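You operate a simulated robot arm through the tools that you are given. There is no shell and no other tool.

The job below is to be done with a simulated two-armed robot. You get a single attempt, and the scene is never put back.

TASK
Change the cracked cap of the stack light for the red one.
Fine: green knob off first, on again once the red cap is seated; stand the cracked cap on the bench; leave the other caps. Where these are worked on the way, their far stop is far enough and under half their travel is too little: green knob.
Where things are to end (x, y in the base frame): cracked cap within 60 mm of [340, -680].

The check looks at the end state, three seconds after you hand in, the way a careful person would. Anything else that was tipped, shoved, dropped, spilled or broken makes it a failure. Lids that push on must go on centred and level and be pressed home; caps that screw on are set level and turned clockwise until they are tight.

THE ROBOT
Two 7-joint arms with two-finger grippers on one trunk that stands fixed in place. Base frame: the origin is at the foot of the trunk, x ahead of it, y to its left, z up. Units: mm, rad, N and s.
The left shoulder is at [70, 139, 1355], the right one opposite. Payload 3.43 kg a hand.
Tool frame (each hand has its own): the origin (TCP) lies between the finger pads and is the grasp point; the fingertips stand 30 mm ahead of it; z points along the fingers, y is the line along which they close. Largest opening 104 mm; the body of the gripper starts 57 mm behind the TCP.
Orientation is that of the tool frame in the base frame, as a unit quaternion [x, y, z, w]. With the fingers straight down and closing along the base's y, the tool's x points along the base's -x, its y along +y and its z along -z.

THE INTERFACE
- The arms move only by the tool arm_command. It takes "left_commands", "right_commands" or both (then of equal length, played together; a hand with none holds still); each is a list that holds one entry, the list of rows, each a list of 7 numbers: the shift along the tool's x, y, z in m, then the turn, a rotation vector about the tool's x, y, z in rad, then the opening, from 0 (shut) to 1 (fully open). In form: [[[tx, ty, tz, rx, ry, rz, grip], ...]]. A call has 1 to 20 rows; each row shifts and turns the commanded pose from where the row before left it, along the tool's axes as they then stand. Each row takes 0.2 s and may step no farther than 50 mm and 0.15 rad from the row before; otherwise, or with a gripper value out of range, the whole call is refused. A pose out of reach is approached as far as the arm can. The call stops where the force on the tool passes 40 N (or 10 N more than at its start, if that is more) or the arm is blocked; 0.2 s more then pass. The fingers move at their own pace (about 45 mm/s each) and stop on an object; they squeeze with about 38 N. The grip force told is the motor's: it shows also when the fingers shut on nothing. Time passes only in rows, and 0.2 s behind the last, so rows that do not move let the fingers close. It gives the time, the measured TCP pose, the force on the tool (base axes), the opening and the grip force at its end, in the units of the frame above (readings bear some noise), with the torque about the TCP (base axes, N m) and any sound that the robot's microphone picked up.
- Cameras (640 x 400 px; columns grow to the right, rows downward): "scene" is now at [118.3, -58.8, 1593.8]; the picture's right is [-0.65, -0.76, 0.00], its down [-0.37, 0.32, -0.87] and it looks along [0.66, -0.57, -0.49] (base axes); focal length 364 px, centre (320, 200). "left" rides on the left gripper at [67, -18, -90] in its tool frame; the picture's right is [0.25, 0.97, 0.00], its down [-0.73, 0.19, -0.66] and it looks along [-0.64, 0.17, 0.75] (tool axes); focal length 218 px, centre (320, 200). "right" rides on the right gripper at [67, 18, -90] in its tool frame; the picture's right is [-0.25, 0.97, 0.00], its down [-0.73, -0.19, -0.66] and it looks along [-0.63, -0.17, 0.75] (tool axes); focal length 218 px, centre (320, 200). There is no depth. A picture from a camera that has moved, and an enlarged one, comes with that camera's place and axes in the base frame and with its lens.
- camera(camera): a new picture of that camera. No time passes.
- raise_lower(by): slides the trunk up (or, below 0, down) by that many mm; the arms and the scene camera ride with it, the base frame stays. It gives what a move gives, with no picture.
- head_to(pan, tilt): turns the head with the scene camera to pan (to the left, within 1.501 rad either way) and tilt (down, from -0.506 to 1.204), counted from straight ahead of the robot. It gives what a move gives.
- zoom(camera, box): a new picture of the part [left, top, right, bottom] of that camera's present view, enlarged. No time passes.
- job_done(): hands the job in; it is judged then, once.

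Nothing tells you positions but the pictures and the camera data. Unless the task says otherwise, let go and move clear before handing in.

The tools are called after ">>>" by a JSON object that holds its "name" and its "arguments". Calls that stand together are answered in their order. arm_command: Moves the arms, as the interface text tells. Its arguments: {"type":"object","properties":{"left_commands":{"type":"array","items":{"type":"array","items":{"type":"array","items":{"type":"number"}}}},"right_commands":{"type":"array","items":{"type":"array","items":{"type":"array","items":{"type":"number"}}}}},"required":[]} The other tools are called the same way: raise_lower (by) slides the trunk up or down; head_to (pan, tilt) turns the head that bears the scene camera; camera (camera) takes a picture; zoom (camera, box) takes an enlarged picture of a part of a camera's view; job_done () hands the job in.

At the start:

```text
t: 0.0
left_ee_pos: [438.4, -73.6, 1368.1]
left_tcp_rot: [0.0, 1.0, 0.001, 0.0]
left_ft_force: [0.1, -0.2, 0.1]
left_torque: [0.02, -0.02, -0.01]
left_gripper_width: 103.9
left_grasp_force: 0.1
right_ee_pos: [316.9, -470.6, 1401.5]
right_tcp_rot: [-0.001, 1.0, 0.0, 0.0]
right_ft_force: [0.1, -0.7, 0.0]
right_torque: [0.01, -0.03, -0.03]
right_gripper_width: 104.2
right_grasp_force: 0.1
trunk travel left (down, up): [-850.0, 90.0]
head pan, tilt: [-0.707, 0.511]
```

scene: 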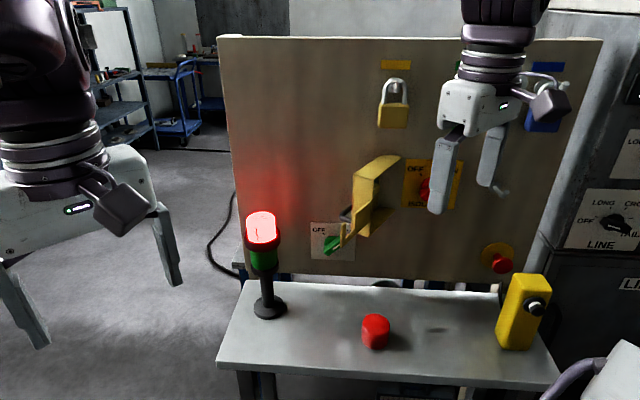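
right: 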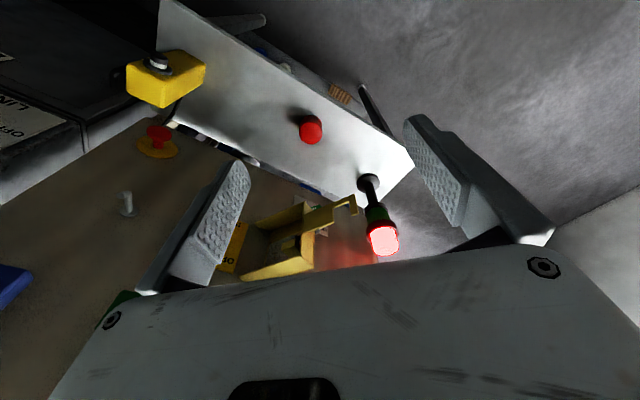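
left: 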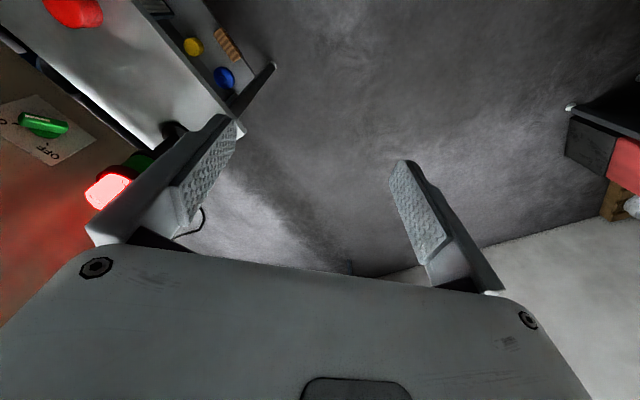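

I see a panel with a green knob (partly behind a yellow guard), a stack light with a glowing red top, and a red cap on the bench. I'll look closer before planning anything.

>>> {"name": "zoom", "arguments": {"camera": "scene", "box": [200, 190, 360, 290]}}

>>> {"name": "zoom", "arguments": {"camera": "scene", "box": [200, 280, 400, 400]}}

>>> {"name": "zoom", "arguments": {"camera": "scene", "box": [290, 140, 450, 270]}}

>>> {"name": "zoom", "arguments": {"camera": "right", "box": [240, 80, 440, 280]}}

>>> {"name": "zoom", "arguments": {"camera": "left", "box": [0, 0, 280, 220]}}

```text
4.00 times, centred on (280, 240) of scene
camera zoom: at [118.3, -58.8, 1593.8], right [-0.65, -0.76, 0.0], down [-0.37, 0.32, -0.87], along [0.66, -0.57, -0.49], focal length 1454 px, centre (480, 40)
```

zoom: 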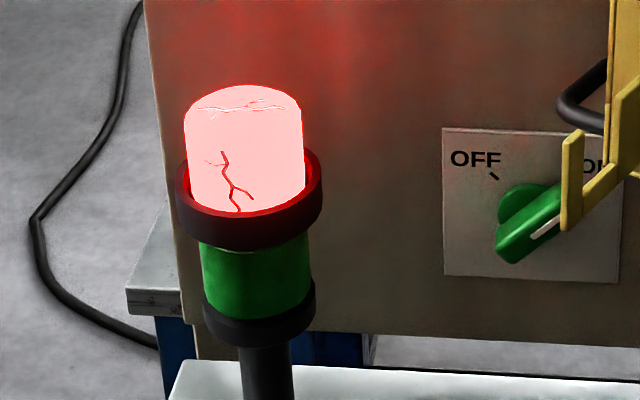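

```text
3.20 times, centred on (300, 340) of scene
camera zoom: at [118.3, -58.8, 1593.8], right [-0.65, -0.76, 0.0], down [-0.37, 0.32, -0.87], along [0.66, -0.57, -0.49], focal length 1163 px, centre (384, -248)
```

zoom: 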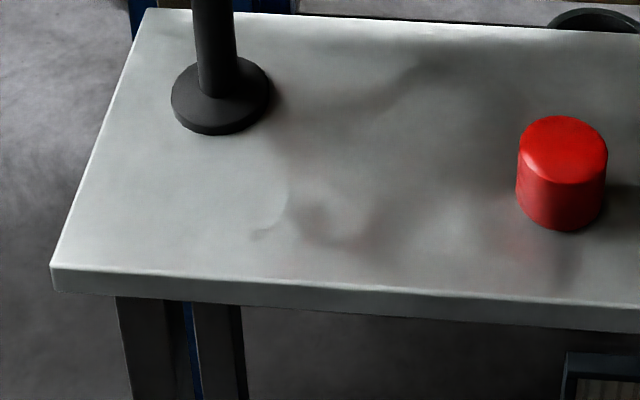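

```text
3.08 times, centred on (370, 205) of scene
camera zoom: at [118.3, -58.8, 1593.8], right [-0.65, -0.76, 0.0], down [-0.37, 0.32, -0.87], along [0.66, -0.57, -0.49], focal length 1118 px, centre (166, 185)
```

zoom: 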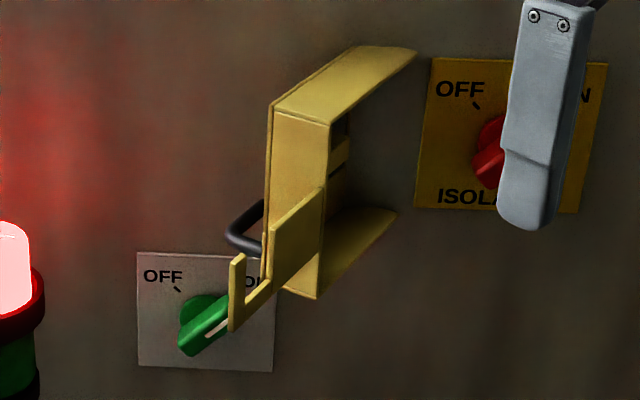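

```text
2.00 times, centred on (340, 180) of right
camera zoom: at [250.1, -454.5, 1490.4], right [0.25, 0.97, 0.0], down [0.73, -0.19, 0.66], along [0.64, -0.17, -0.75], focal length 436 px, centre (280, 240)
```

zoom: 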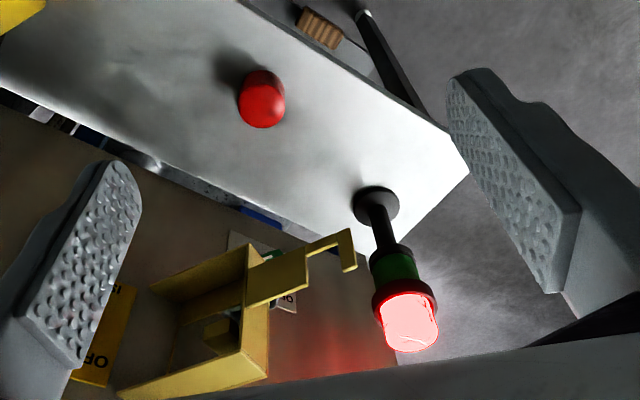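

```text
1.82 times, centred on (140, 110) of left
camera zoom: at [372.7, -92.0, 1458.8], right [-0.25, 0.97, 0.0], down [0.73, 0.19, 0.66], along [0.64, 0.17, -0.75], focal length 397 px, centre (647, 364)
```

zoom: 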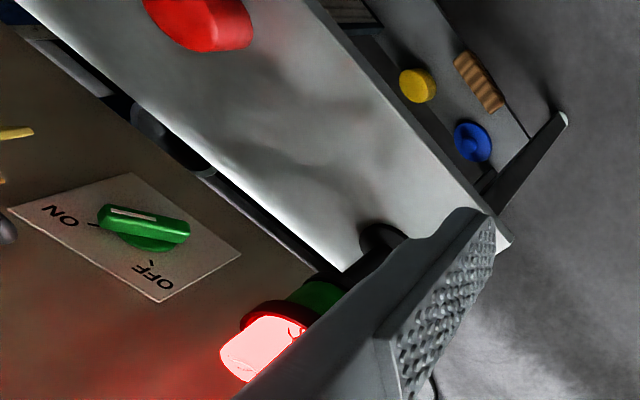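

The stack light stands near (740, -412), its lit cap around z 1130. The loose red cap is near (484, -543) on the bench, and the green knob is near (669, -567, 1041), set to ON. I'll turn the head to check for obstacles below and to the sides before moving the trunk.

>>> {"name": "head_to", "arguments": {"pan": -0.707, "tilt": 0.95}}

>>> {"name": "camera", "arguments": {"camera": "scene"}}

>>> {"name": "zoom", "arguments": {"camera": "right", "box": [220, 160, 420, 285]}}

```text
t: 0.9
left_ee_pos: [438.5, -73.6, 1369.1]
left_tcp_rot: [-0.001, 1.0, 0.0, 0.0]
left_ft_force: [-0.2, -0.5, -0.3]
left_torque: [-0.01, 0.02, 0.0]
left_gripper_width: 103.9
left_grasp_force: 0.1
right_ee_pos: [315.2, -470.9, 1400.4]
right_tcp_rot: [-0.001, 1.0, 0.001, 0.001]
right_ft_force: [-0.3, 0.1, -0.1]
right_torque: [0.02, -0.04, -0.01]
right_gripper_width: 103.7
right_grasp_force: 0.1
trunk travel left (down, up): [-850.0, 90.0]
head pan, tilt: [-0.707, 0.949]
```

```text
taken
camera scene: at [104.6, -47.1, 1557.5], right [-0.65, -0.76, 0.0], down [-0.62, 0.53, -0.58], along [0.44, -0.38, -0.81], focal length 364 px, centre (320, 200)
```

scene: 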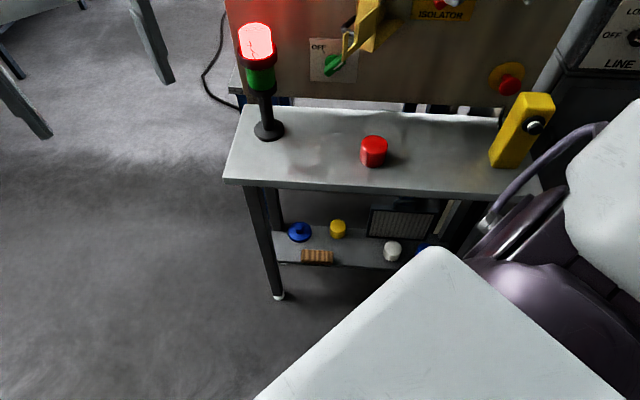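

```text
3.20 times, centred on (320, 222) of right
camera zoom: at [250.1, -454.5, 1490.4], right [0.25, 0.97, 0.0], down [0.73, -0.19, 0.66], along [0.64, -0.17, -0.75], focal length 698 px, centre (320, 128)
```

zoom: 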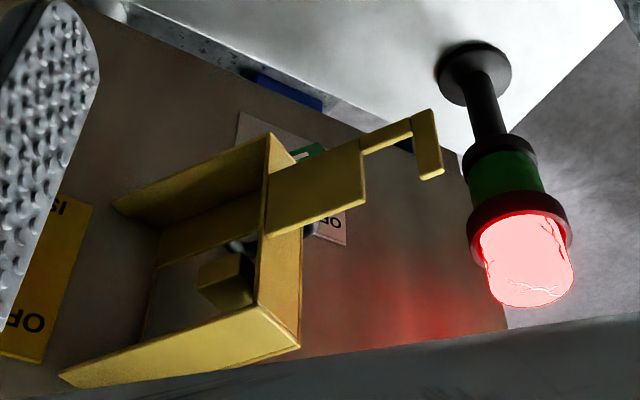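

The yellow arm and hook sit well in front of and above the knob, at about z 1190, so I'll work below it. The other caps are on the lower shelf and can stay there. Next I turn the right hand toward the panel so its camera can see the knob face on.

>>> {"name": "arm_command", "arguments": {"right_commands": [[[0, 0, 0, 0, 0, 0.1414, 1], [0, 0, 0, 0, 0, 0.1414, 1], [0, 0, 0, 0, 0, 0.1414, 1], [0, 0, 0, 0, 0, 0.1414, 1], [0, 0, 0, 0, 0, 0.1414, 1], [0, 0, 0, 0, -0.145, 0, 1], [0, 0, 0, 0, -0.145, 0, 1], [0, 0, 0, 0, -0.145, 0, 1], [0, 0, 0, 0, -0.145, 0, 1], [0, 0, 0, 0, -0.145, 0, 1], [0, 0, 0, 0, -0.145, 0, 1]]]}}

>>> {"name": "camera", "arguments": {"camera": "right"}}

>>> {"name": "head_to", "arguments": {"pan": -0.707, "tilt": 0.7}}

>>> {"name": "camera", "arguments": {"camera": "scene"}}

```text
t: 3.3
left_ee_pos: [436.7, -73.6, 1369.9]
left_tcp_rot: [-0.001, 1.0, 0.0, 0.001]
left_ft_force: [0.1, 0.3, 0.3]
left_torque: [0.01, -0.01, -0.01]
left_gripper_width: 104.3
left_grasp_force: 0.0
right_ee_pos: [308.7, -493.4, 1410.6]
right_tcp_rot: [0.311, 0.851, -0.144, 0.397]
right_ft_force: [-0.9, 0.7, 0.1]
right_torque: [-0.01, -0.04, -0.01]
right_gripper_width: 103.8
right_grasp_force: 0.1
right hand out of reach, approached as far as the arm can: row 10, 11
trunk travel left (down, up): [-850.0, 90.0]
head pan, tilt: [-0.707, 0.949]
```

```text
taken
camera right: at [235.9, -408.4, 1415.2], right [0.75, 0.63, 0.2], down [-0.15, -0.12, 0.98], along [0.65, -0.76, 0.0], focal length 218 px, centre (320, 200)
```

right: 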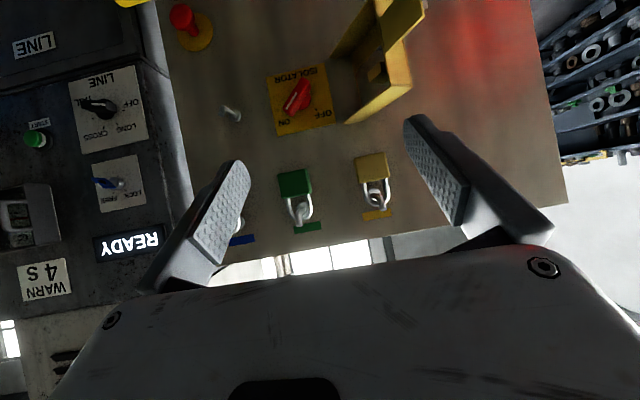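

```text
t: 4.1
left_ee_pos: [438.3, -75.0, 1369.0]
left_tcp_rot: [-0.001, 1.0, 0.001, 0.0]
left_ft_force: [0.2, -0.1, 0.8]
left_torque: [-0.04, -0.05, -0.01]
left_gripper_width: 104.2
left_grasp_force: 0.1
right_ee_pos: [310.6, -494.9, 1407.8]
right_tcp_rot: [0.312, 0.851, -0.144, 0.396]
right_ft_force: [-0.4, -0.2, -0.6]
right_torque: [0.0, -0.02, 0.02]
right_gripper_width: 104.1
right_grasp_force: 0.1
trunk travel left (down, up): [-850.0, 90.0]
head pan, tilt: [-0.707, 0.7]
```

```text
taken
camera scene: at [113.9, -55.9, 1577.1], right [-0.65, -0.76, 0.0], down [-0.49, 0.42, -0.76], along [0.58, -0.5, -0.65], focal length 364 px, centre (320, 200)
```

scene: 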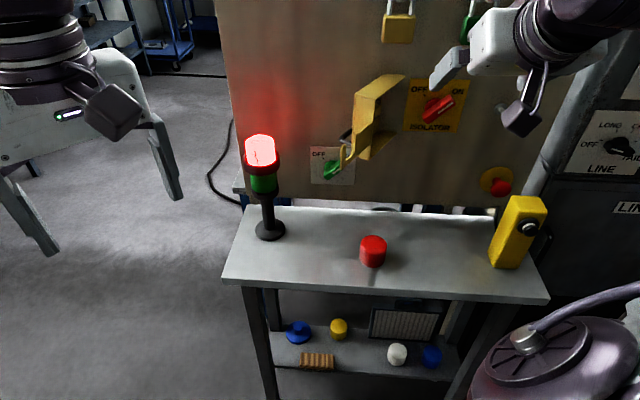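

The right hand now faces the panel and everything ahead is clear. I'll lower the trunk to bring the arm level with the knob, then look again.

>>> {"name": "raise_lower", "arguments": {"by": -250}}

>>> {"name": "camera", "arguments": {"camera": "right"}}

>>> {"name": "camera", "arguments": {"camera": "scene"}}

>>> {"name": "camera", "arguments": {"camera": "left"}}

```text
t: 6.6
left_ee_pos: [438.4, -74.2, 1117.7]
left_tcp_rot: [-0.001, 1.0, 0.0, 0.0]
left_ft_force: [0.5, -0.4, -0.6]
left_torque: [0.0, -0.02, 0.02]
left_gripper_width: 103.9
left_grasp_force: 0.1
right_ee_pos: [309.7, -494.0, 1158.9]
right_tcp_rot: [0.312, 0.852, -0.145, 0.396]
right_ft_force: [0.9, -0.6, -0.8]
right_torque: [0.0, -0.02, 0.02]
right_gripper_width: 104.0
right_grasp_force: 0.0
trunk travel left (down, up): [-600.0, 340.0]
head pan, tilt: [-0.707, 0.7]
```

```text
taken
camera right: at [237.7, -409.3, 1164.8], right [0.75, 0.63, 0.19], down [-0.15, -0.13, 0.98], along [0.65, -0.76, 0.0], focal length 218 px, centre (320, 200)
```

right: 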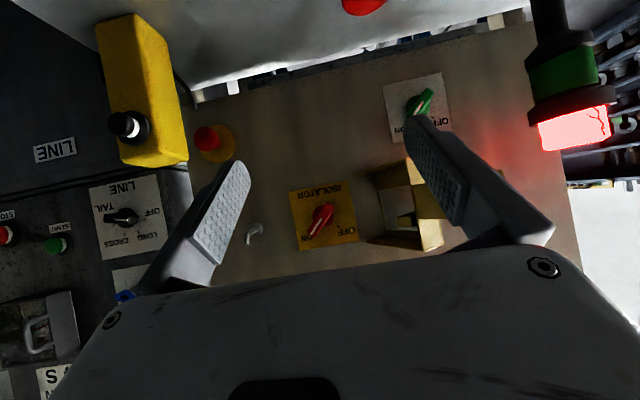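

```text
taken
camera scene: at [113.7, -54.9, 1327.3], right [-0.65, -0.76, 0.0], down [-0.49, 0.42, -0.76], along [0.58, -0.5, -0.64], focal length 364 px, centre (320, 200)
```

scene: 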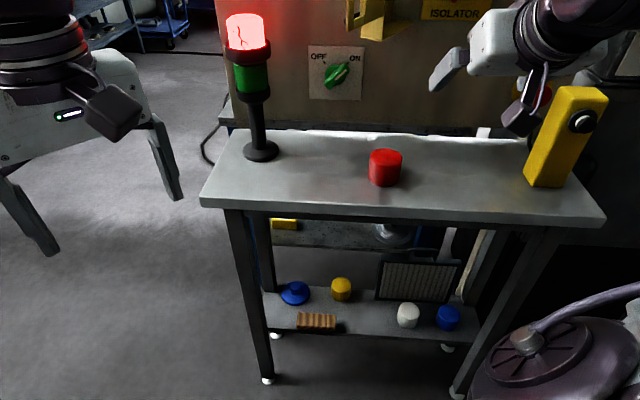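

```text
taken
camera left: at [372.5, -91.9, 1208.8], right [-0.25, 0.97, 0.0], down [0.73, 0.19, 0.66], along [0.64, 0.17, -0.75], focal length 218 px, centre (320, 200)
```

left: 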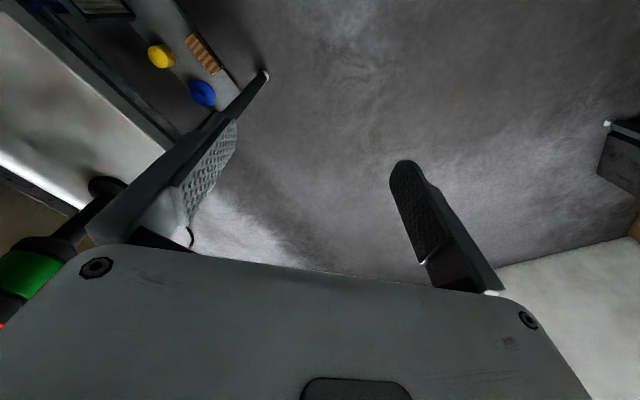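

With the trunk lower, the knob is in full view under the hook. I'll zoom in on the knob, the stack light and the red cap to measure them.

>>> {"name": "head_to", "arguments": {"pan": -0.707, "tilt": 0.35}}

>>> {"name": "camera", "arguments": {"camera": "scene"}}

>>> {"name": "zoom", "arguments": {"camera": "scene", "box": [300, 140, 380, 190]}}

>>> {"name": "zoom", "arguments": {"camera": "scene", "box": [210, 110, 290, 170]}}

>>> {"name": "zoom", "arguments": {"camera": "right", "box": [350, 20, 490, 140]}}

```text
t: 7.5
left_ee_pos: [437.6, -73.0, 1118.3]
left_tcp_rot: [0.0, 1.0, -0.001, 0.001]
left_ft_force: [0.0, 0.7, 0.3]
left_torque: [-0.05, -0.01, 0.02]
left_gripper_width: 104.0
left_grasp_force: 0.1
right_ee_pos: [310.7, -494.3, 1159.2]
right_tcp_rot: [0.312, 0.851, -0.145, 0.396]
right_ft_force: [0.5, 0.3, 0.0]
right_torque: [0.01, 0.02, 0.0]
right_gripper_width: 103.9
right_grasp_force: 0.1
trunk travel left (down, up): [-600.0, 340.0]
head pan, tilt: [-0.707, 0.351]
```

```text
taken
camera scene: at [120.0, -60.3, 1358.5], right [-0.65, -0.76, 0.0], down [-0.26, 0.22, -0.94], along [0.71, -0.61, -0.34], focal length 364 px, centre (320, 200)
```

scene: 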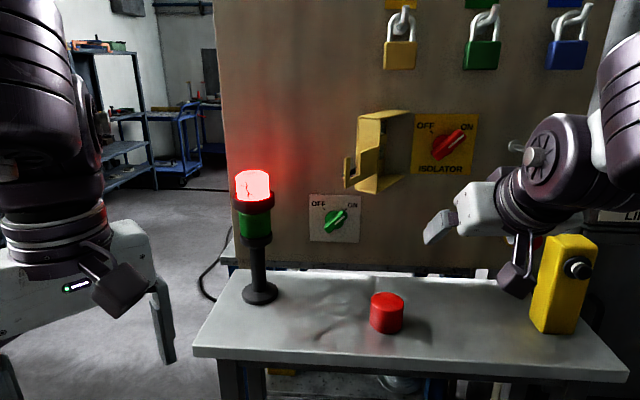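

```text
8.00 times, centred on (340, 165) of scene
camera zoom: at [120.0, -60.3, 1358.5], right [-0.65, -0.76, 0.0], down [-0.26, 0.22, -0.94], along [0.71, -0.61, -0.34], focal length 2908 px, centre (160, 480)
```

zoom: 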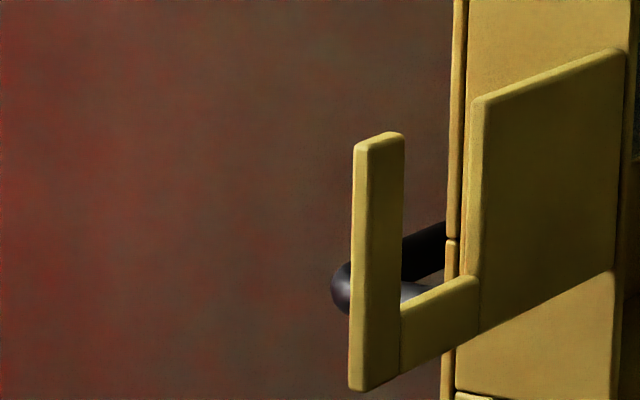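

```text
6.67 times, centred on (250, 140) of scene
camera zoom: at [120.0, -60.3, 1358.5], right [-0.65, -0.76, 0.0], down [-0.26, 0.22, -0.94], along [0.71, -0.61, -0.34], focal length 2423 px, centre (787, 600)
```

zoom: 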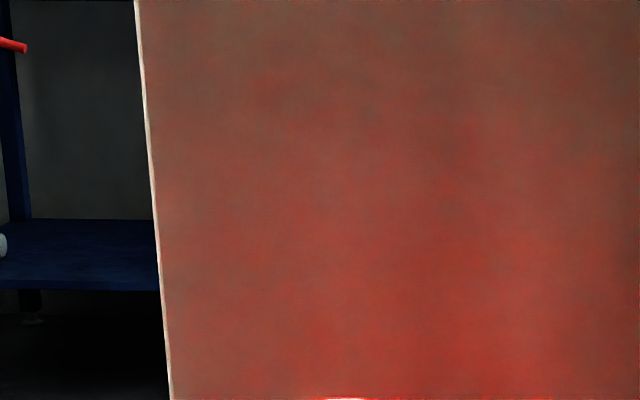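

```text
3.33 times, centred on (420, 80) of right
camera zoom: at [237.8, -409.4, 1164.7], right [0.75, 0.63, 0.19], down [-0.15, -0.13, 0.98], along [0.65, -0.76, 0.0], focal length 728 px, centre (-13, 600)
```

zoom: 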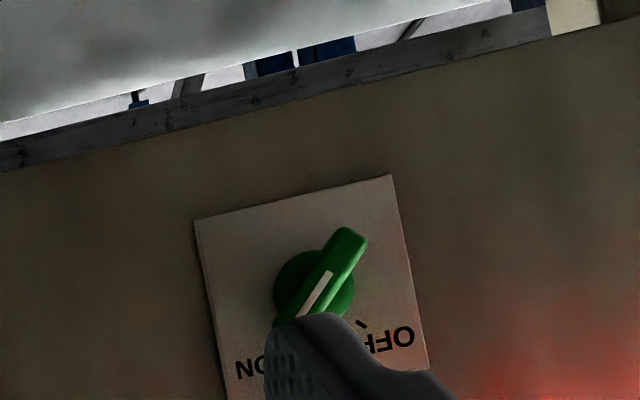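

The hook is at (524, -464, 1195) and the clear space beneath it is confirmed. Zooming on the knob, the stack light and the bench parts with corrected boxes.

>>> {"name": "zoom", "arguments": {"camera": "scene", "box": [296, 185, 376, 245]}}

>>> {"name": "zoom", "arguments": {"camera": "scene", "box": [205, 160, 305, 310]}}

>>> {"name": "zoom", "arguments": {"camera": "scene", "box": [340, 270, 440, 345]}}

>>> {"name": "zoom", "arguments": {"camera": "scene", "box": [420, 130, 640, 400]}}

```text
6.67 times, centred on (336, 215) of scene
camera zoom: at [120.0, -60.3, 1358.5], right [-0.65, -0.76, 0.0], down [-0.26, 0.22, -0.94], along [0.71, -0.61, -0.34], focal length 2423 px, centre (213, 100)
```

zoom: 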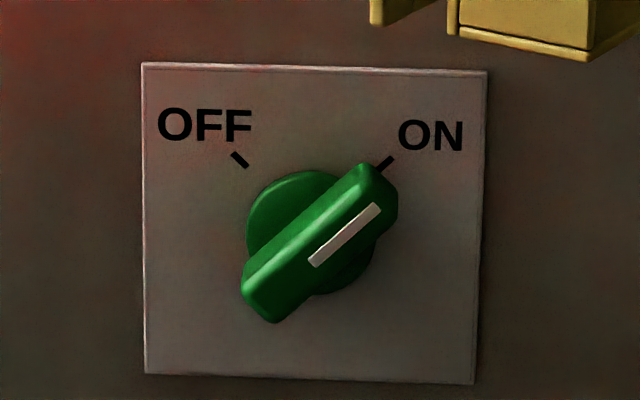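

```text
2.67 times, centred on (255, 235) of scene
camera zoom: at [120.0, -60.3, 1358.5], right [-0.65, -0.76, 0.0], down [-0.26, 0.22, -0.94], along [0.71, -0.61, -0.34], focal length 969 px, centre (493, 107)
```

zoom: 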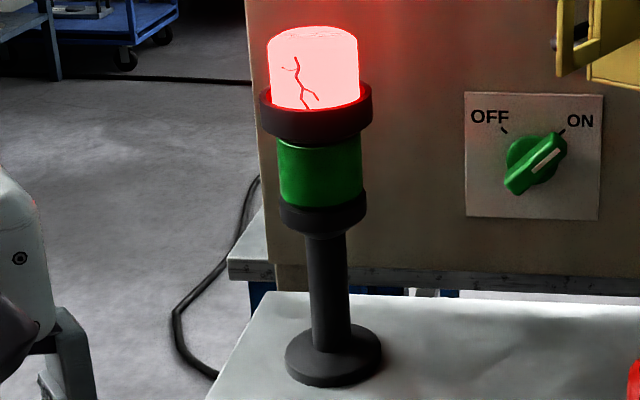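

```text
5.33 times, centred on (390, 308) of scene
camera zoom: at [120.0, -60.3, 1358.5], right [-0.65, -0.76, 0.0], down [-0.26, 0.22, -0.94], along [0.71, -0.61, -0.34], focal length 1938 px, centre (-53, -373)
```

zoom: 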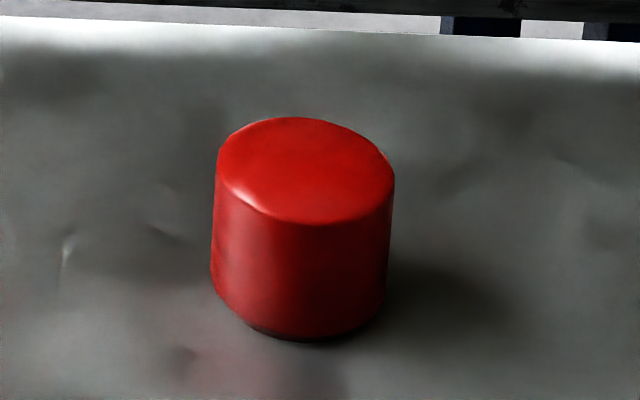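

```text
1.48 times, centred on (530, 265) of scene
camera zoom: at [120.0, -60.3, 1358.5], right [-0.65, -0.76, 0.0], down [-0.26, 0.22, -0.94], along [0.71, -0.61, -0.34], focal length 538 px, centre (9, 104)
```

zoom: 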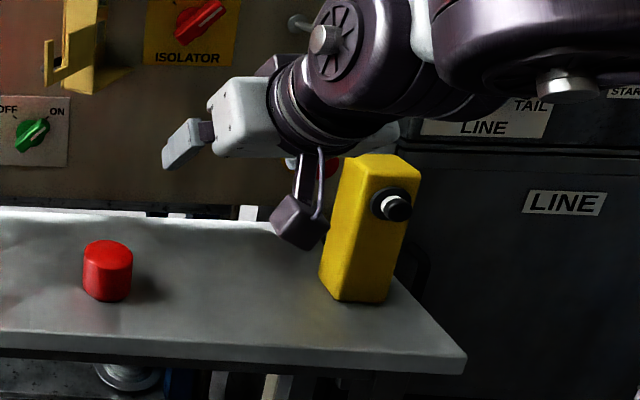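

The panel faces along about (0.72, -0.69). The knob axis comes out near the plate centre at z ≈ 1019, and its handle points to ON at upper right. One tighter zoom will fix the shape of the handle.

>>> {"name": "zoom", "arguments": {"camera": "scene", "box": [318, 200, 354, 230]}}

>>> {"name": "zoom", "arguments": {"camera": "scene", "box": [228, 160, 278, 250]}}

```text
13.33 times, centred on (336, 215) of scene
camera zoom: at [120.0, -60.3, 1358.5], right [-0.65, -0.76, 0.0], down [-0.26, 0.22, -0.94], along [0.71, -0.61, -0.34], focal length 4846 px, centre (107, 0)
```

zoom: 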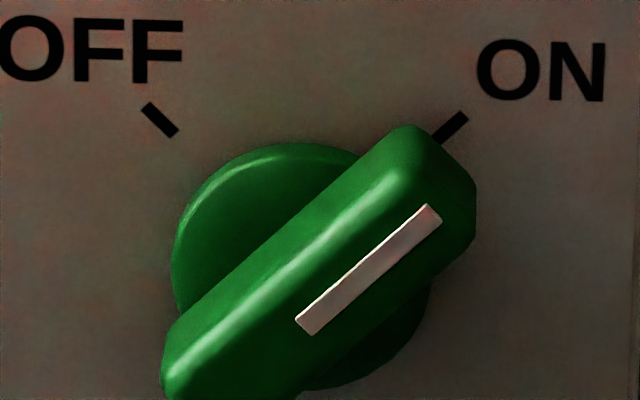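

```text
4.44 times, centred on (253, 205) of scene
camera zoom: at [120.0, -60.3, 1358.5], right [-0.65, -0.76, 0.0], down [-0.26, 0.22, -0.94], along [0.71, -0.61, -0.34], focal length 1615 px, centre (618, 178)
```

zoom: 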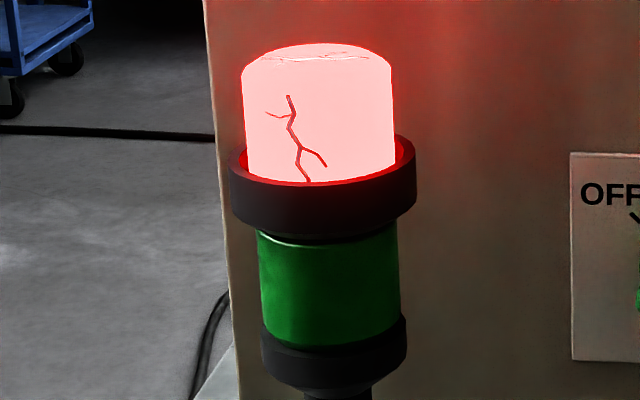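

The knob axis is about L = -48 in panel coordinates with z ≈ 1019, its face roughly 30 mm off the panel. I'll move the right hand to a staging point in front of the bench below the hook, then level it with the panel normal.

>>> {"name": "arm_command", "arguments": {"right_commands": [[[0.00575, 0.03095, 0.0214, 0, 0, 0, 1], [0.00575, 0.03095, 0.0214, 0, 0, 0, 1], [0.00575, 0.03095, 0.0214, 0, 0, 0, 1], [0.00575, 0.03095, 0.0214, 0, 0, 0, 1], [0.00575, 0.03095, 0.0214, 0, 0, 0, 1], [0.00575, 0.03095, 0.0214, 0, 0, 0, 1], [0, 0, 0, 0, -0.14, 0, 1], [0, 0, 0, 0, -0.14, 0, 1], [0, 0, 0, 0, -0.14, 0, 1], [0, 0, 0, 0, -0.14, 0, 1], [0, 0, 0, 0, -0.138, 0, 1], [0, 0, 0, 0.062, 0, 0, 1]]]}}

>>> {"name": "camera", "arguments": {"camera": "scene"}}

>>> {"name": "camera", "arguments": {"camera": "right"}}

```text
t: 10.1
left_ee_pos: [443.0, -69.6, 1117.8]
left_tcp_rot: [-0.001, 1.0, -0.002, -0.003]
left_ft_force: [0.7, 1.4, -0.5]
left_torque: [-0.07, 0.09, 0.02]
left_gripper_width: 104.1
left_grasp_force: 0.1
right_ee_pos: [415.0, -521.3, 1100.6]
right_tcp_rot: [0.253, 0.683, -0.256, 0.636]
right_ft_force: [1.3, 0.5, -0.7]
right_torque: [-0.01, 0.02, -0.08]
right_gripper_width: 104.3
right_grasp_force: 0.1
right hand out of reach, approached as far as the arm can: row 1, 2, 3, 4, 5, 6, 7, 8, 11
trunk travel left (down, up): [-600.0, 340.0]
head pan, tilt: [-0.707, 0.351]
```

```text
taken
camera scene: at [125.0, -54.9, 1358.3], right [-0.65, -0.76, 0.01], down [-0.27, 0.22, -0.94], along [0.71, -0.61, -0.34], focal length 364 px, centre (320, 200)
```

scene: 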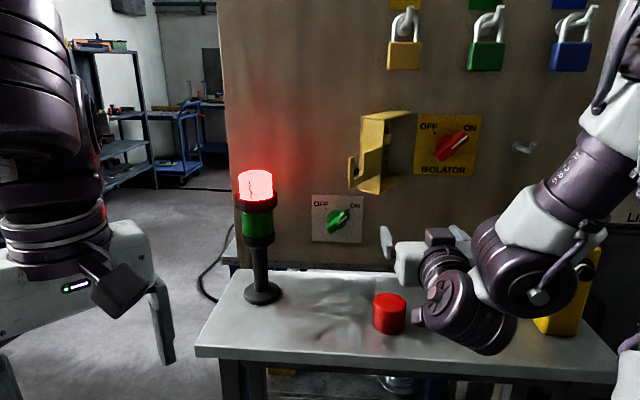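

```text
taken
camera right: at [358.4, -447.3, 1037.6], right [0.67, 0.71, 0.22], down [-0.57, 0.29, 0.77], along [0.49, -0.64, 0.59], focal length 218 px, centre (320, 200)
```

right: 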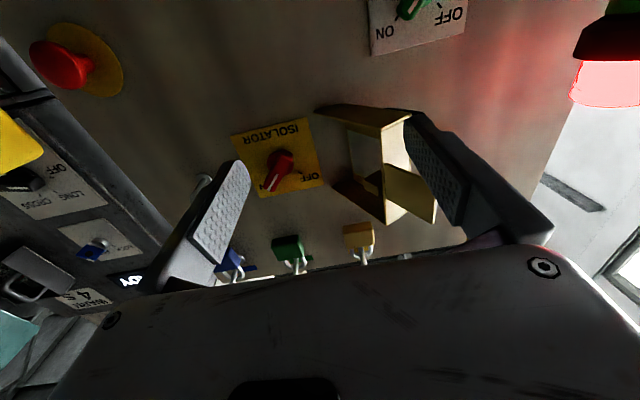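

The arm stopped short at (415, -521, 1101), but the hand is nearly level and clear of everything. I'll shift it left and down toward the knob axis in small steps and see how the arm responds.

>>> {"name": "arm_command", "arguments": {"right_commands": [[[0.0152, 0.0278, 0.0017, 0, 0, 0, 1], [0.0152, 0.0278, 0.0017, 0, 0, 0, 1], [0.0152, 0.0278, 0.0017, 0, 0, 0, 1], [0.0152, 0.0278, 0.0017, 0, 0, 0, 1], [0.0152, 0.0278, 0.0017, 0, 0, 0, 1]]]}}

>>> {"name": "camera", "arguments": {"camera": "scene"}}

```text
t: 11.3
left_ee_pos: [440.8, -73.1, 1119.2]
left_tcp_rot: [0.0, 1.0, -0.001, -0.001]
left_ft_force: [0.3, -0.4, -0.1]
left_torque: [-0.01, -0.01, 0.0]
left_gripper_width: 104.0
left_grasp_force: 0.0
right_ee_pos: [507.9, -425.0, 1020.5]
right_tcp_rot: [0.255, 0.683, -0.254, 0.636]
right_ft_force: [-0.1, -0.4, -0.3]
right_torque: [0.03, -0.01, 0.0]
right_gripper_width: 103.9
right_grasp_force: 0.2
trunk travel left (down, up): [-600.0, 340.0]
head pan, tilt: [-0.707, 0.351]
```

```text
taken
camera scene: at [121.5, -59.9, 1358.5], right [-0.65, -0.76, 0.0], down [-0.26, 0.22, -0.94], along [0.71, -0.61, -0.34], focal length 364 px, centre (320, 200)
```

scene: 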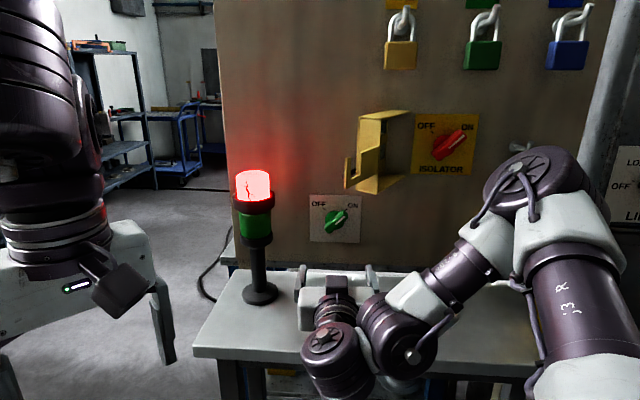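

That move landed exactly on target at (508, -425, 1020), in line with the knob axis. Next I align squarely to the panel, roll the fingers across the handle and advance part-way to look.

>>> {"name": "arm_command", "arguments": {"right_commands": [[[0, 0, 0, 0.027, -0.063, 0, 1], [0, 0, 0, 0, 0, 0.1347, 1], [0, 0, 0, 0, 0, 0.1347, 1], [0, 0, 0, 0, 0, 0.1347, 1], [0, 0, 0, 0, 0, 0.1347, 1], [0, 0, 0, 0, 0, 0.1347, 1], [0, 0, 0, 0, 0, 0.1347, 1], [0, 0, 0.03, 0, 0, 0, 1], [0, 0, 0.03, 0, 0, 0, 1], [0, 0, 0.03, 0, 0, 0, 1], [0, 0, 0.03, 0, 0, 0, 1]]]}}

>>> {"name": "camera", "arguments": {"camera": "right"}}

>>> {"name": "camera", "arguments": {"camera": "scene"}}

```text
t: 13.7
left_ee_pos: [439.2, -74.2, 1118.2]
left_tcp_rot: [-0.001, 1.0, 0.001, -0.001]
left_ft_force: [0.2, 0.3, -0.2]
left_torque: [0.02, 0.03, 0.0]
left_gripper_width: 104.0
left_grasp_force: 0.1
right_ee_pos: [593.9, -508.7, 1017.5]
right_tcp_rot: [0.493, 0.506, 0.008, 0.708]
right_ft_force: [0.3, 0.1, -0.5]
right_torque: [0.01, 0.03, 0.0]
right_gripper_width: 104.2
right_grasp_force: 0.0
trunk travel left (down, up): [-600.0, 340.0]
head pan, tilt: [-0.707, 0.351]
```

```text
taken
camera right: at [571.4, -403.4, 982.7], right [0.35, 0.37, 0.86], down [-0.92, -0.02, 0.38], along [0.15, -0.93, 0.33], focal length 218 px, centre (320, 200)
```

right: 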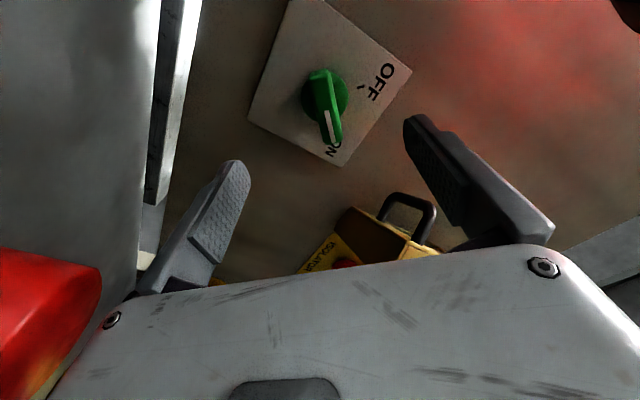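

```text
taken
camera scene: at [120.8, -61.6, 1358.5], right [-0.65, -0.76, 0.0], down [-0.26, 0.22, -0.94], along [0.71, -0.61, -0.34], focal length 364 px, centre (320, 200)
```

scene: 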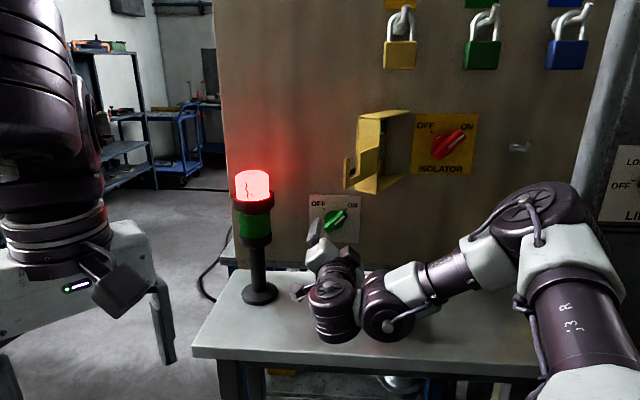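

The fingers straddle the knob nicely from this distance. I'll zoom in to centre them on the handle before advancing.

>>> {"name": "zoom", "arguments": {"camera": "right", "box": [260, 40, 420, 160]}}

>>> {"name": "zoom", "arguments": {"camera": "scene", "box": [290, 185, 380, 300]}}

```text
3.33 times, centred on (340, 100) of right
camera zoom: at [571.4, -403.4, 982.7], right [0.35, 0.37, 0.86], down [-0.92, -0.02, 0.38], along [0.15, -0.93, 0.33], focal length 728 px, centre (253, 533)
```

zoom: 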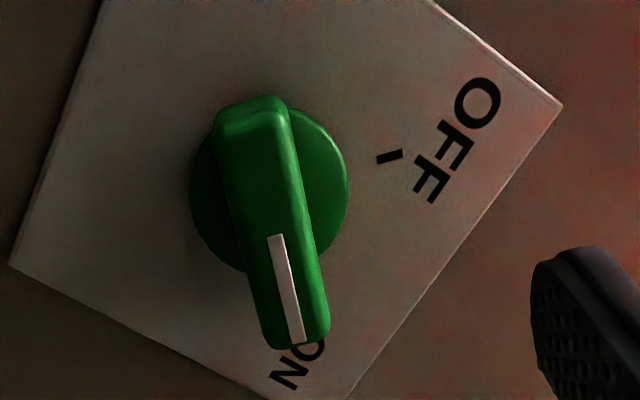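

```text
3.48 times, centred on (335, 242) of scene
camera zoom: at [120.8, -61.6, 1358.5], right [-0.65, -0.76, 0.0], down [-0.26, 0.22, -0.94], along [0.71, -0.61, -0.34], focal length 1264 px, centre (268, 52)
```

zoom: 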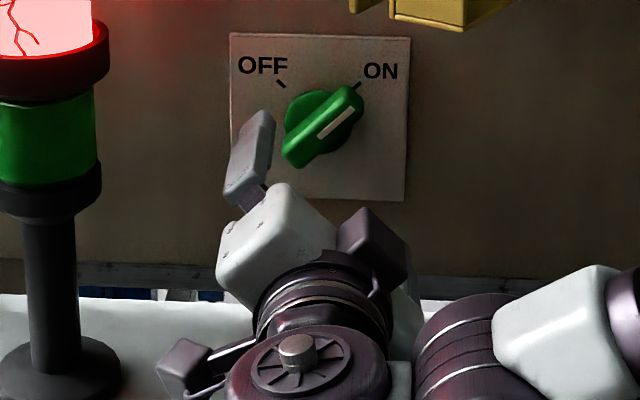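

The knob axis sits about 5 mm off in both tool x and y. I'll correct that and move nearer.

>>> {"name": "arm_command", "arguments": {"right_commands": [[[0.005, 0.0055, 0, 0, 0, 0, 1], [0, 0, 0.03, 0, 0, 0, 1], [0, 0, 0.025, 0, 0, 0, 1], [0, 0, 0, 0, 0, 0, 1]]]}}

>>> {"name": "camera", "arguments": {"camera": "right"}}

>>> {"name": "zoom", "arguments": {"camera": "scene", "box": [290, 185, 380, 300]}}

```text
t: 14.7
left_ee_pos: [438.6, -74.3, 1119.0]
left_tcp_rot: [-0.001, 1.0, 0.001, 0.0]
left_ft_force: [-0.4, 0.3, -0.4]
left_torque: [0.01, -0.03, 0.0]
left_gripper_width: 104.2
left_grasp_force: 0.0
right_ee_pos: [637.5, -540.1, 1020.6]
right_tcp_rot: [0.494, 0.505, 0.009, 0.707]
right_ft_force: [-0.9, 0.1, -0.8]
right_torque: [-0.01, -0.05, 0.03]
right_gripper_width: 104.1
right_grasp_force: 0.0
trunk travel left (down, up): [-600.0, 340.0]
head pan, tilt: [-0.707, 0.351]
```

```text
taken
camera right: at [615.8, -436.2, 984.9], right [0.35, 0.37, 0.86], down [-0.93, -0.02, 0.38], along [0.15, -0.93, 0.33], focal length 218 px, centre (320, 200)
```

right: 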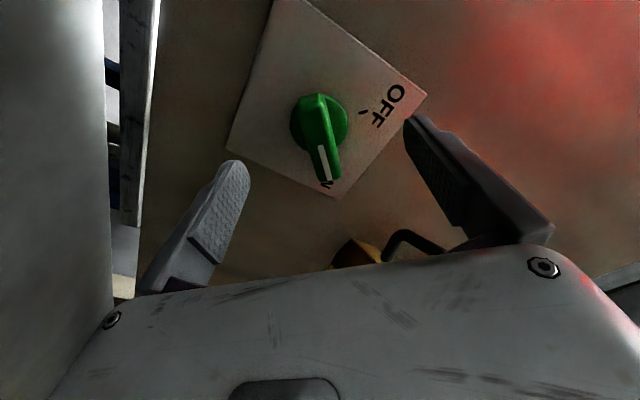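

```text
3.48 times, centred on (335, 242) of scene
camera zoom: at [119.9, -60.6, 1358.6], right [-0.65, -0.76, 0.0], down [-0.26, 0.22, -0.94], along [0.71, -0.61, -0.34], focal length 1264 px, centre (268, 52)
```

zoom: 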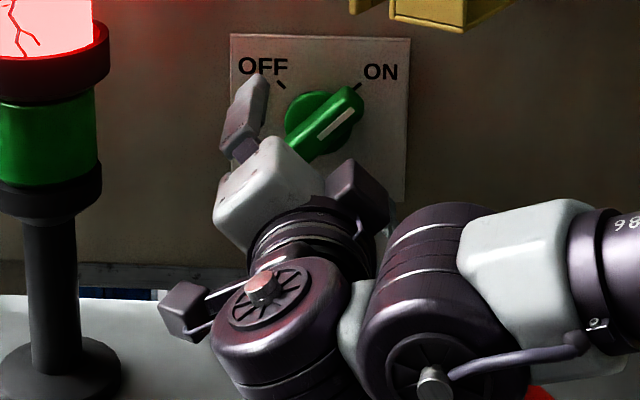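

The finger axis now falls right on the knob's centre. I'll move in so the fingertips straddle the handle, just short of the disc.

>>> {"name": "arm_command", "arguments": {"right_commands": [[[0, 0, 0.022, 0, 0, 0, 1], [0, 0, 0.021, 0, 0, 0, 1], [0, 0, 0, 0, 0, 0, 1]]]}}

>>> {"name": "camera", "arguments": {"camera": "right"}}

>>> {"name": "zoom", "arguments": {"camera": "scene", "box": [290, 185, 380, 300]}}

```text
t: 15.5
left_ee_pos: [437.4, -73.0, 1118.8]
left_tcp_rot: [-0.001, 1.0, 0.001, 0.001]
left_ft_force: [-0.5, -0.3, 0.0]
left_torque: [-0.01, -0.01, -0.02]
left_gripper_width: 104.1
left_grasp_force: 0.1
right_ee_pos: [668.4, -570.1, 1022.3]
right_tcp_rot: [0.493, 0.506, 0.009, 0.708]
right_ft_force: [-5.2, 1.4, -0.2]
right_torque: [0.09, 0.13, -0.26]
right_gripper_width: 103.4
right_grasp_force: 0.1
trunk travel left (down, up): [-600.0, 340.0]
head pan, tilt: [-0.707, 0.351]
```

```text
taken
camera right: at [646.8, -465.6, 986.9], right [0.35, 0.37, 0.86], down [-0.93, -0.02, 0.38], along [0.16, -0.93, 0.34], focal length 218 px, centre (320, 200)
```

right: 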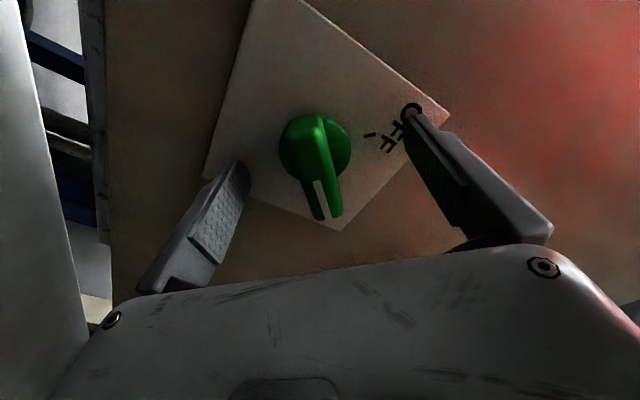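

```text
3.48 times, centred on (335, 242) of scene
camera zoom: at [119.5, -59.9, 1358.7], right [-0.65, -0.76, 0.0], down [-0.26, 0.22, -0.94], along [0.71, -0.61, -0.34], focal length 1264 px, centre (268, 52)
```

zoom: 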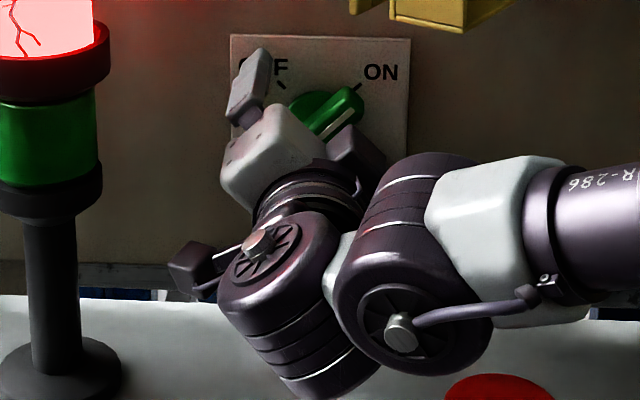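

There's a light 5 N contact on the hand at D ≈ 877. I need to find out what is touching before I close the fingers.

>>> {"name": "zoom", "arguments": {"camera": "right", "box": [200, 80, 460, 240]}}

>>> {"name": "zoom", "arguments": {"camera": "scene", "box": [300, 190, 360, 235]}}

>>> {"name": "arm_command", "arguments": {"right_commands": [[[0, 0, 0, 0, 0, 0, 1], [0, 0, 0, 0, 0, 0, 1]]]}}

```text
2.46 times, centred on (330, 160) of right
camera zoom: at [646.8, -465.6, 986.9], right [0.35, 0.37, 0.86], down [-0.93, -0.02, 0.38], along [0.16, -0.93, 0.34], focal length 537 px, centre (295, 298)
```

zoom: 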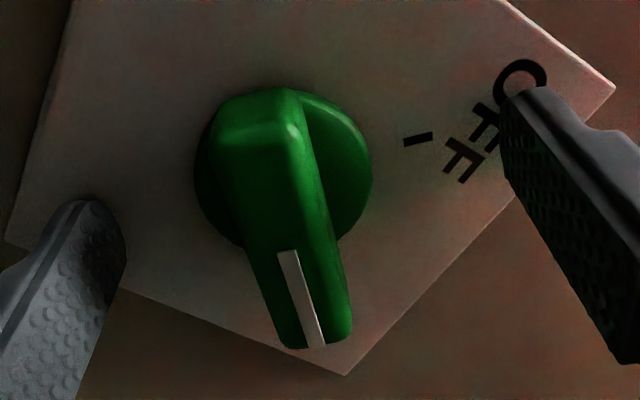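

```text
8.89 times, centred on (330, 212) of scene
camera zoom: at [119.5, -59.9, 1358.7], right [-0.65, -0.76, 0.0], down [-0.26, 0.22, -0.94], along [0.71, -0.61, -0.34], focal length 3231 px, centre (231, 89)
```

zoom: 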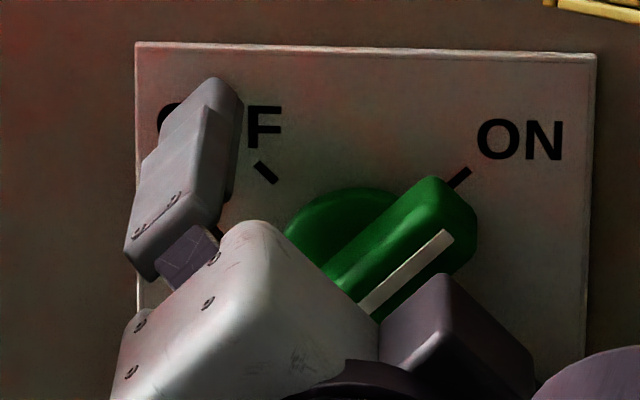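

```text
t: 16.1
left_ee_pos: [436.8, -73.5, 1119.3]
left_tcp_rot: [-0.001, 1.0, 0.0, 0.0]
left_ft_force: [-0.1, 1.2, -0.3]
left_torque: [-0.02, -0.04, 0.0]
left_gripper_width: 104.3
left_grasp_force: 0.1
right_ee_pos: [668.3, -570.5, 1022.4]
right_tcp_rot: [0.492, 0.506, 0.01, 0.709]
right_ft_force: [-2.9, 2.1, -0.3]
right_torque: [0.07, 0.11, -0.17]
right_gripper_width: 103.9
right_grasp_force: 0.0
trunk travel left (down, up): [-600.0, 340.0]
head pan, tilt: [-0.707, 0.351]
```

The light contact passes through the lower-right fingertip, so it is probably resting on the label plate. I'll back off a few millimetres and confirm that the force clears.

>>> {"name": "arm_command", "arguments": {"right_commands": [[[0, 0, -0.005, 0, 0, 0, 1], [0, 0, 0, 0, 0, 0, 1], [0, 0, 0, 0, 0, 0, 1]]]}}

>>> {"name": "zoom", "arguments": {"camera": "right", "box": [200, 80, 460, 240]}}

```text
t: 16.9
left_ee_pos: [438.3, -74.2, 1119.2]
left_tcp_rot: [-0.001, 1.0, 0.0, 0.001]
left_ft_force: [0.1, -0.8, 0.5]
left_torque: [-0.03, 0.02, -0.01]
left_gripper_width: 103.9
left_grasp_force: 0.0
right_ee_pos: [666.4, -565.7, 1021.9]
right_tcp_rot: [0.493, 0.506, 0.009, 0.708]
right_ft_force: [-0.4, 0.7, 0.4]
right_torque: [-0.02, -0.01, -0.01]
right_gripper_width: 104.0
right_grasp_force: 0.0
trunk travel left (down, up): [-600.0, 340.0]
head pan, tilt: [-0.707, 0.351]
```

```text
2.46 times, centred on (330, 160) of right
camera zoom: at [644.3, -461.8, 985.8], right [0.35, 0.37, 0.86], down [-0.93, -0.02, 0.38], along [0.15, -0.93, 0.33], focal length 537 px, centre (295, 298)
```

zoom: 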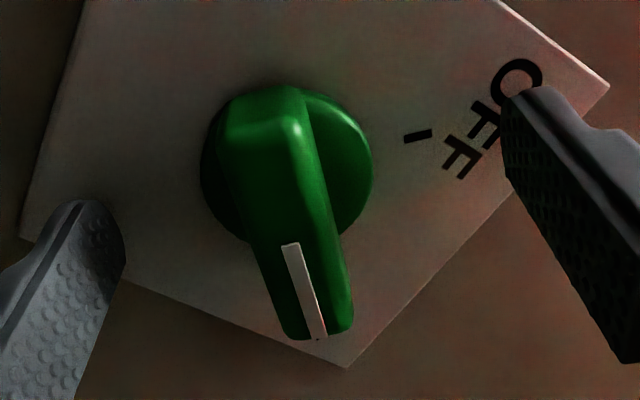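

The force cleared at D ≈ 872, so I'll keep that standoff. After a small centring correction (+3, -2 mm) I'll partly close the fingers and check that they are even around the handle.

>>> {"name": "arm_command", "arguments": {"right_commands": [[[0.003, -0.002, 0, 0, 0, 0, 1], [0, 0, 0, 0, 0, 0, 0.6], [0, 0, 0, 0, 0, 0, 0.4], [0, 0, 0, 0, 0, 0, 0.36], [0, 0, 0, 0, 0, 0, 0.36]]]}}

>>> {"name": "zoom", "arguments": {"camera": "right", "box": [200, 80, 460, 240]}}

>>> {"name": "zoom", "arguments": {"camera": "scene", "box": [300, 190, 360, 235]}}

```text
t: 18.1
left_ee_pos: [439.5, -73.7, 1119.3]
left_tcp_rot: [-0.001, 1.0, 0.0, 0.0]
left_ft_force: [-0.6, -0.2, 0.1]
left_torque: [0.02, -0.02, 0.02]
left_gripper_width: 104.2
left_grasp_force: 0.0
right_ee_pos: [666.0, -566.1, 1018.4]
right_tcp_rot: [0.492, 0.506, 0.01, 0.708]
right_ft_force: [0.1, -0.4, 0.6]
right_torque: [0.01, -0.01, -0.03]
right_gripper_width: 37.2
right_grasp_force: 0.1
trunk travel left (down, up): [-600.0, 340.0]
head pan, tilt: [-0.707, 0.351]
```

```text
2.46 times, centred on (330, 160) of right
camera zoom: at [643.5, -462.1, 982.4], right [0.35, 0.37, 0.86], down [-0.93, -0.02, 0.38], along [0.16, -0.93, 0.33], focal length 537 px, centre (295, 298)
```

zoom: 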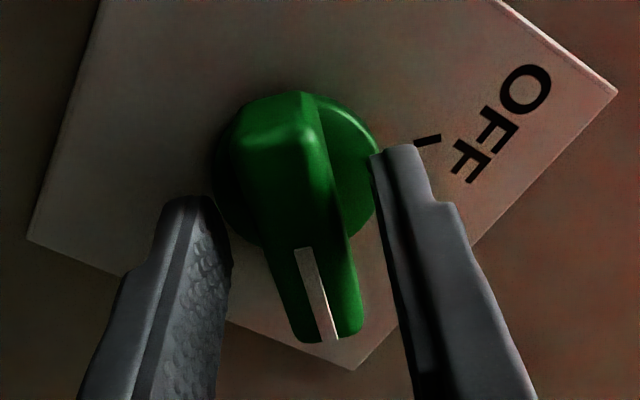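

```text
8.89 times, centred on (330, 212) of scene
camera zoom: at [120.1, -60.3, 1358.6], right [-0.65, -0.76, 0.0], down [-0.26, 0.22, -0.94], along [0.71, -0.61, -0.34], focal length 3231 px, centre (231, 89)
```

zoom: 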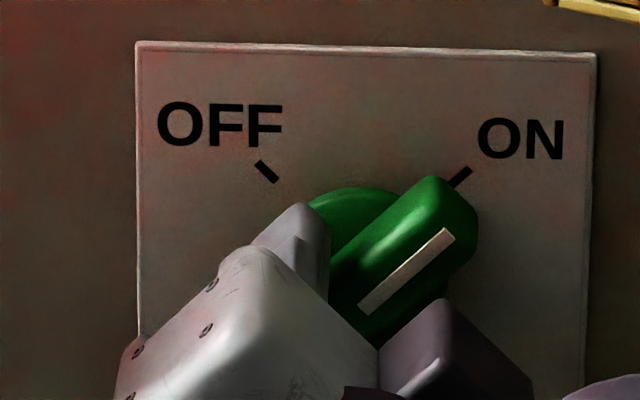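

The fingers sit evenly either side of the handle. Closing on it now.

>>> {"name": "arm_command", "arguments": {"right_commands": [[[0, 0, 0, 0, 0, 0, 0.2], [0, 0, 0, 0, 0, 0, 0.0], [0, 0, 0, 0, 0, 0, 0.0], [0, 0, 0, 0, 0, 0, 0.0]]]}}

>>> {"name": "zoom", "arguments": {"camera": "right", "box": [200, 80, 460, 240]}}

>>> {"name": "zoom", "arguments": {"camera": "scene", "box": [300, 190, 360, 235]}}

```text
t: 19.1
left_ee_pos: [439.5, -73.3, 1118.8]
left_tcp_rot: [-0.001, 1.0, 0.0, 0.0]
left_ft_force: [-0.2, 0.2, -0.4]
left_torque: [0.03, 0.02, 0.01]
left_gripper_width: 103.6
left_grasp_force: 0.1
right_ee_pos: [665.8, -566.1, 1018.1]
right_tcp_rot: [0.492, 0.506, 0.01, 0.709]
right_ft_force: [3.0, -1.0, 4.0]
right_torque: [0.39, 0.4, -0.11]
right_gripper_width: 19.9
right_grasp_force: 44.6
trunk travel left (down, up): [-600.0, 340.0]
head pan, tilt: [-0.707, 0.351]
```

```text
2.46 times, centred on (330, 160) of right
camera zoom: at [643.9, -461.9, 982.8], right [0.34, 0.37, 0.86], down [-0.93, -0.02, 0.38], along [0.16, -0.93, 0.34], focal length 537 px, centre (295, 298)
```

zoom: 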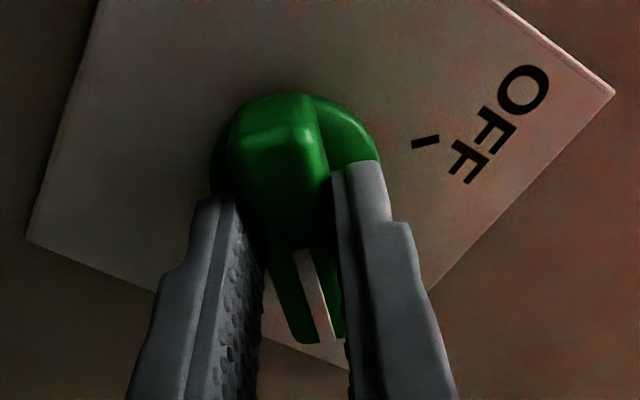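

```text
8.89 times, centred on (330, 212) of scene
camera zoom: at [120.4, -60.1, 1358.6], right [-0.65, -0.76, 0.0], down [-0.26, 0.22, -0.94], along [0.71, -0.61, -0.34], focal length 3231 px, centre (231, 89)
```

zoom: 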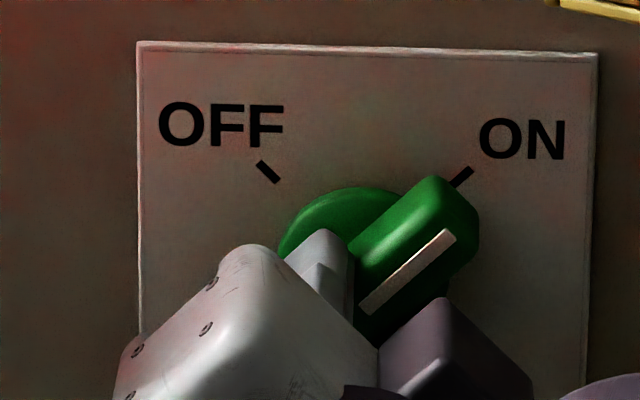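

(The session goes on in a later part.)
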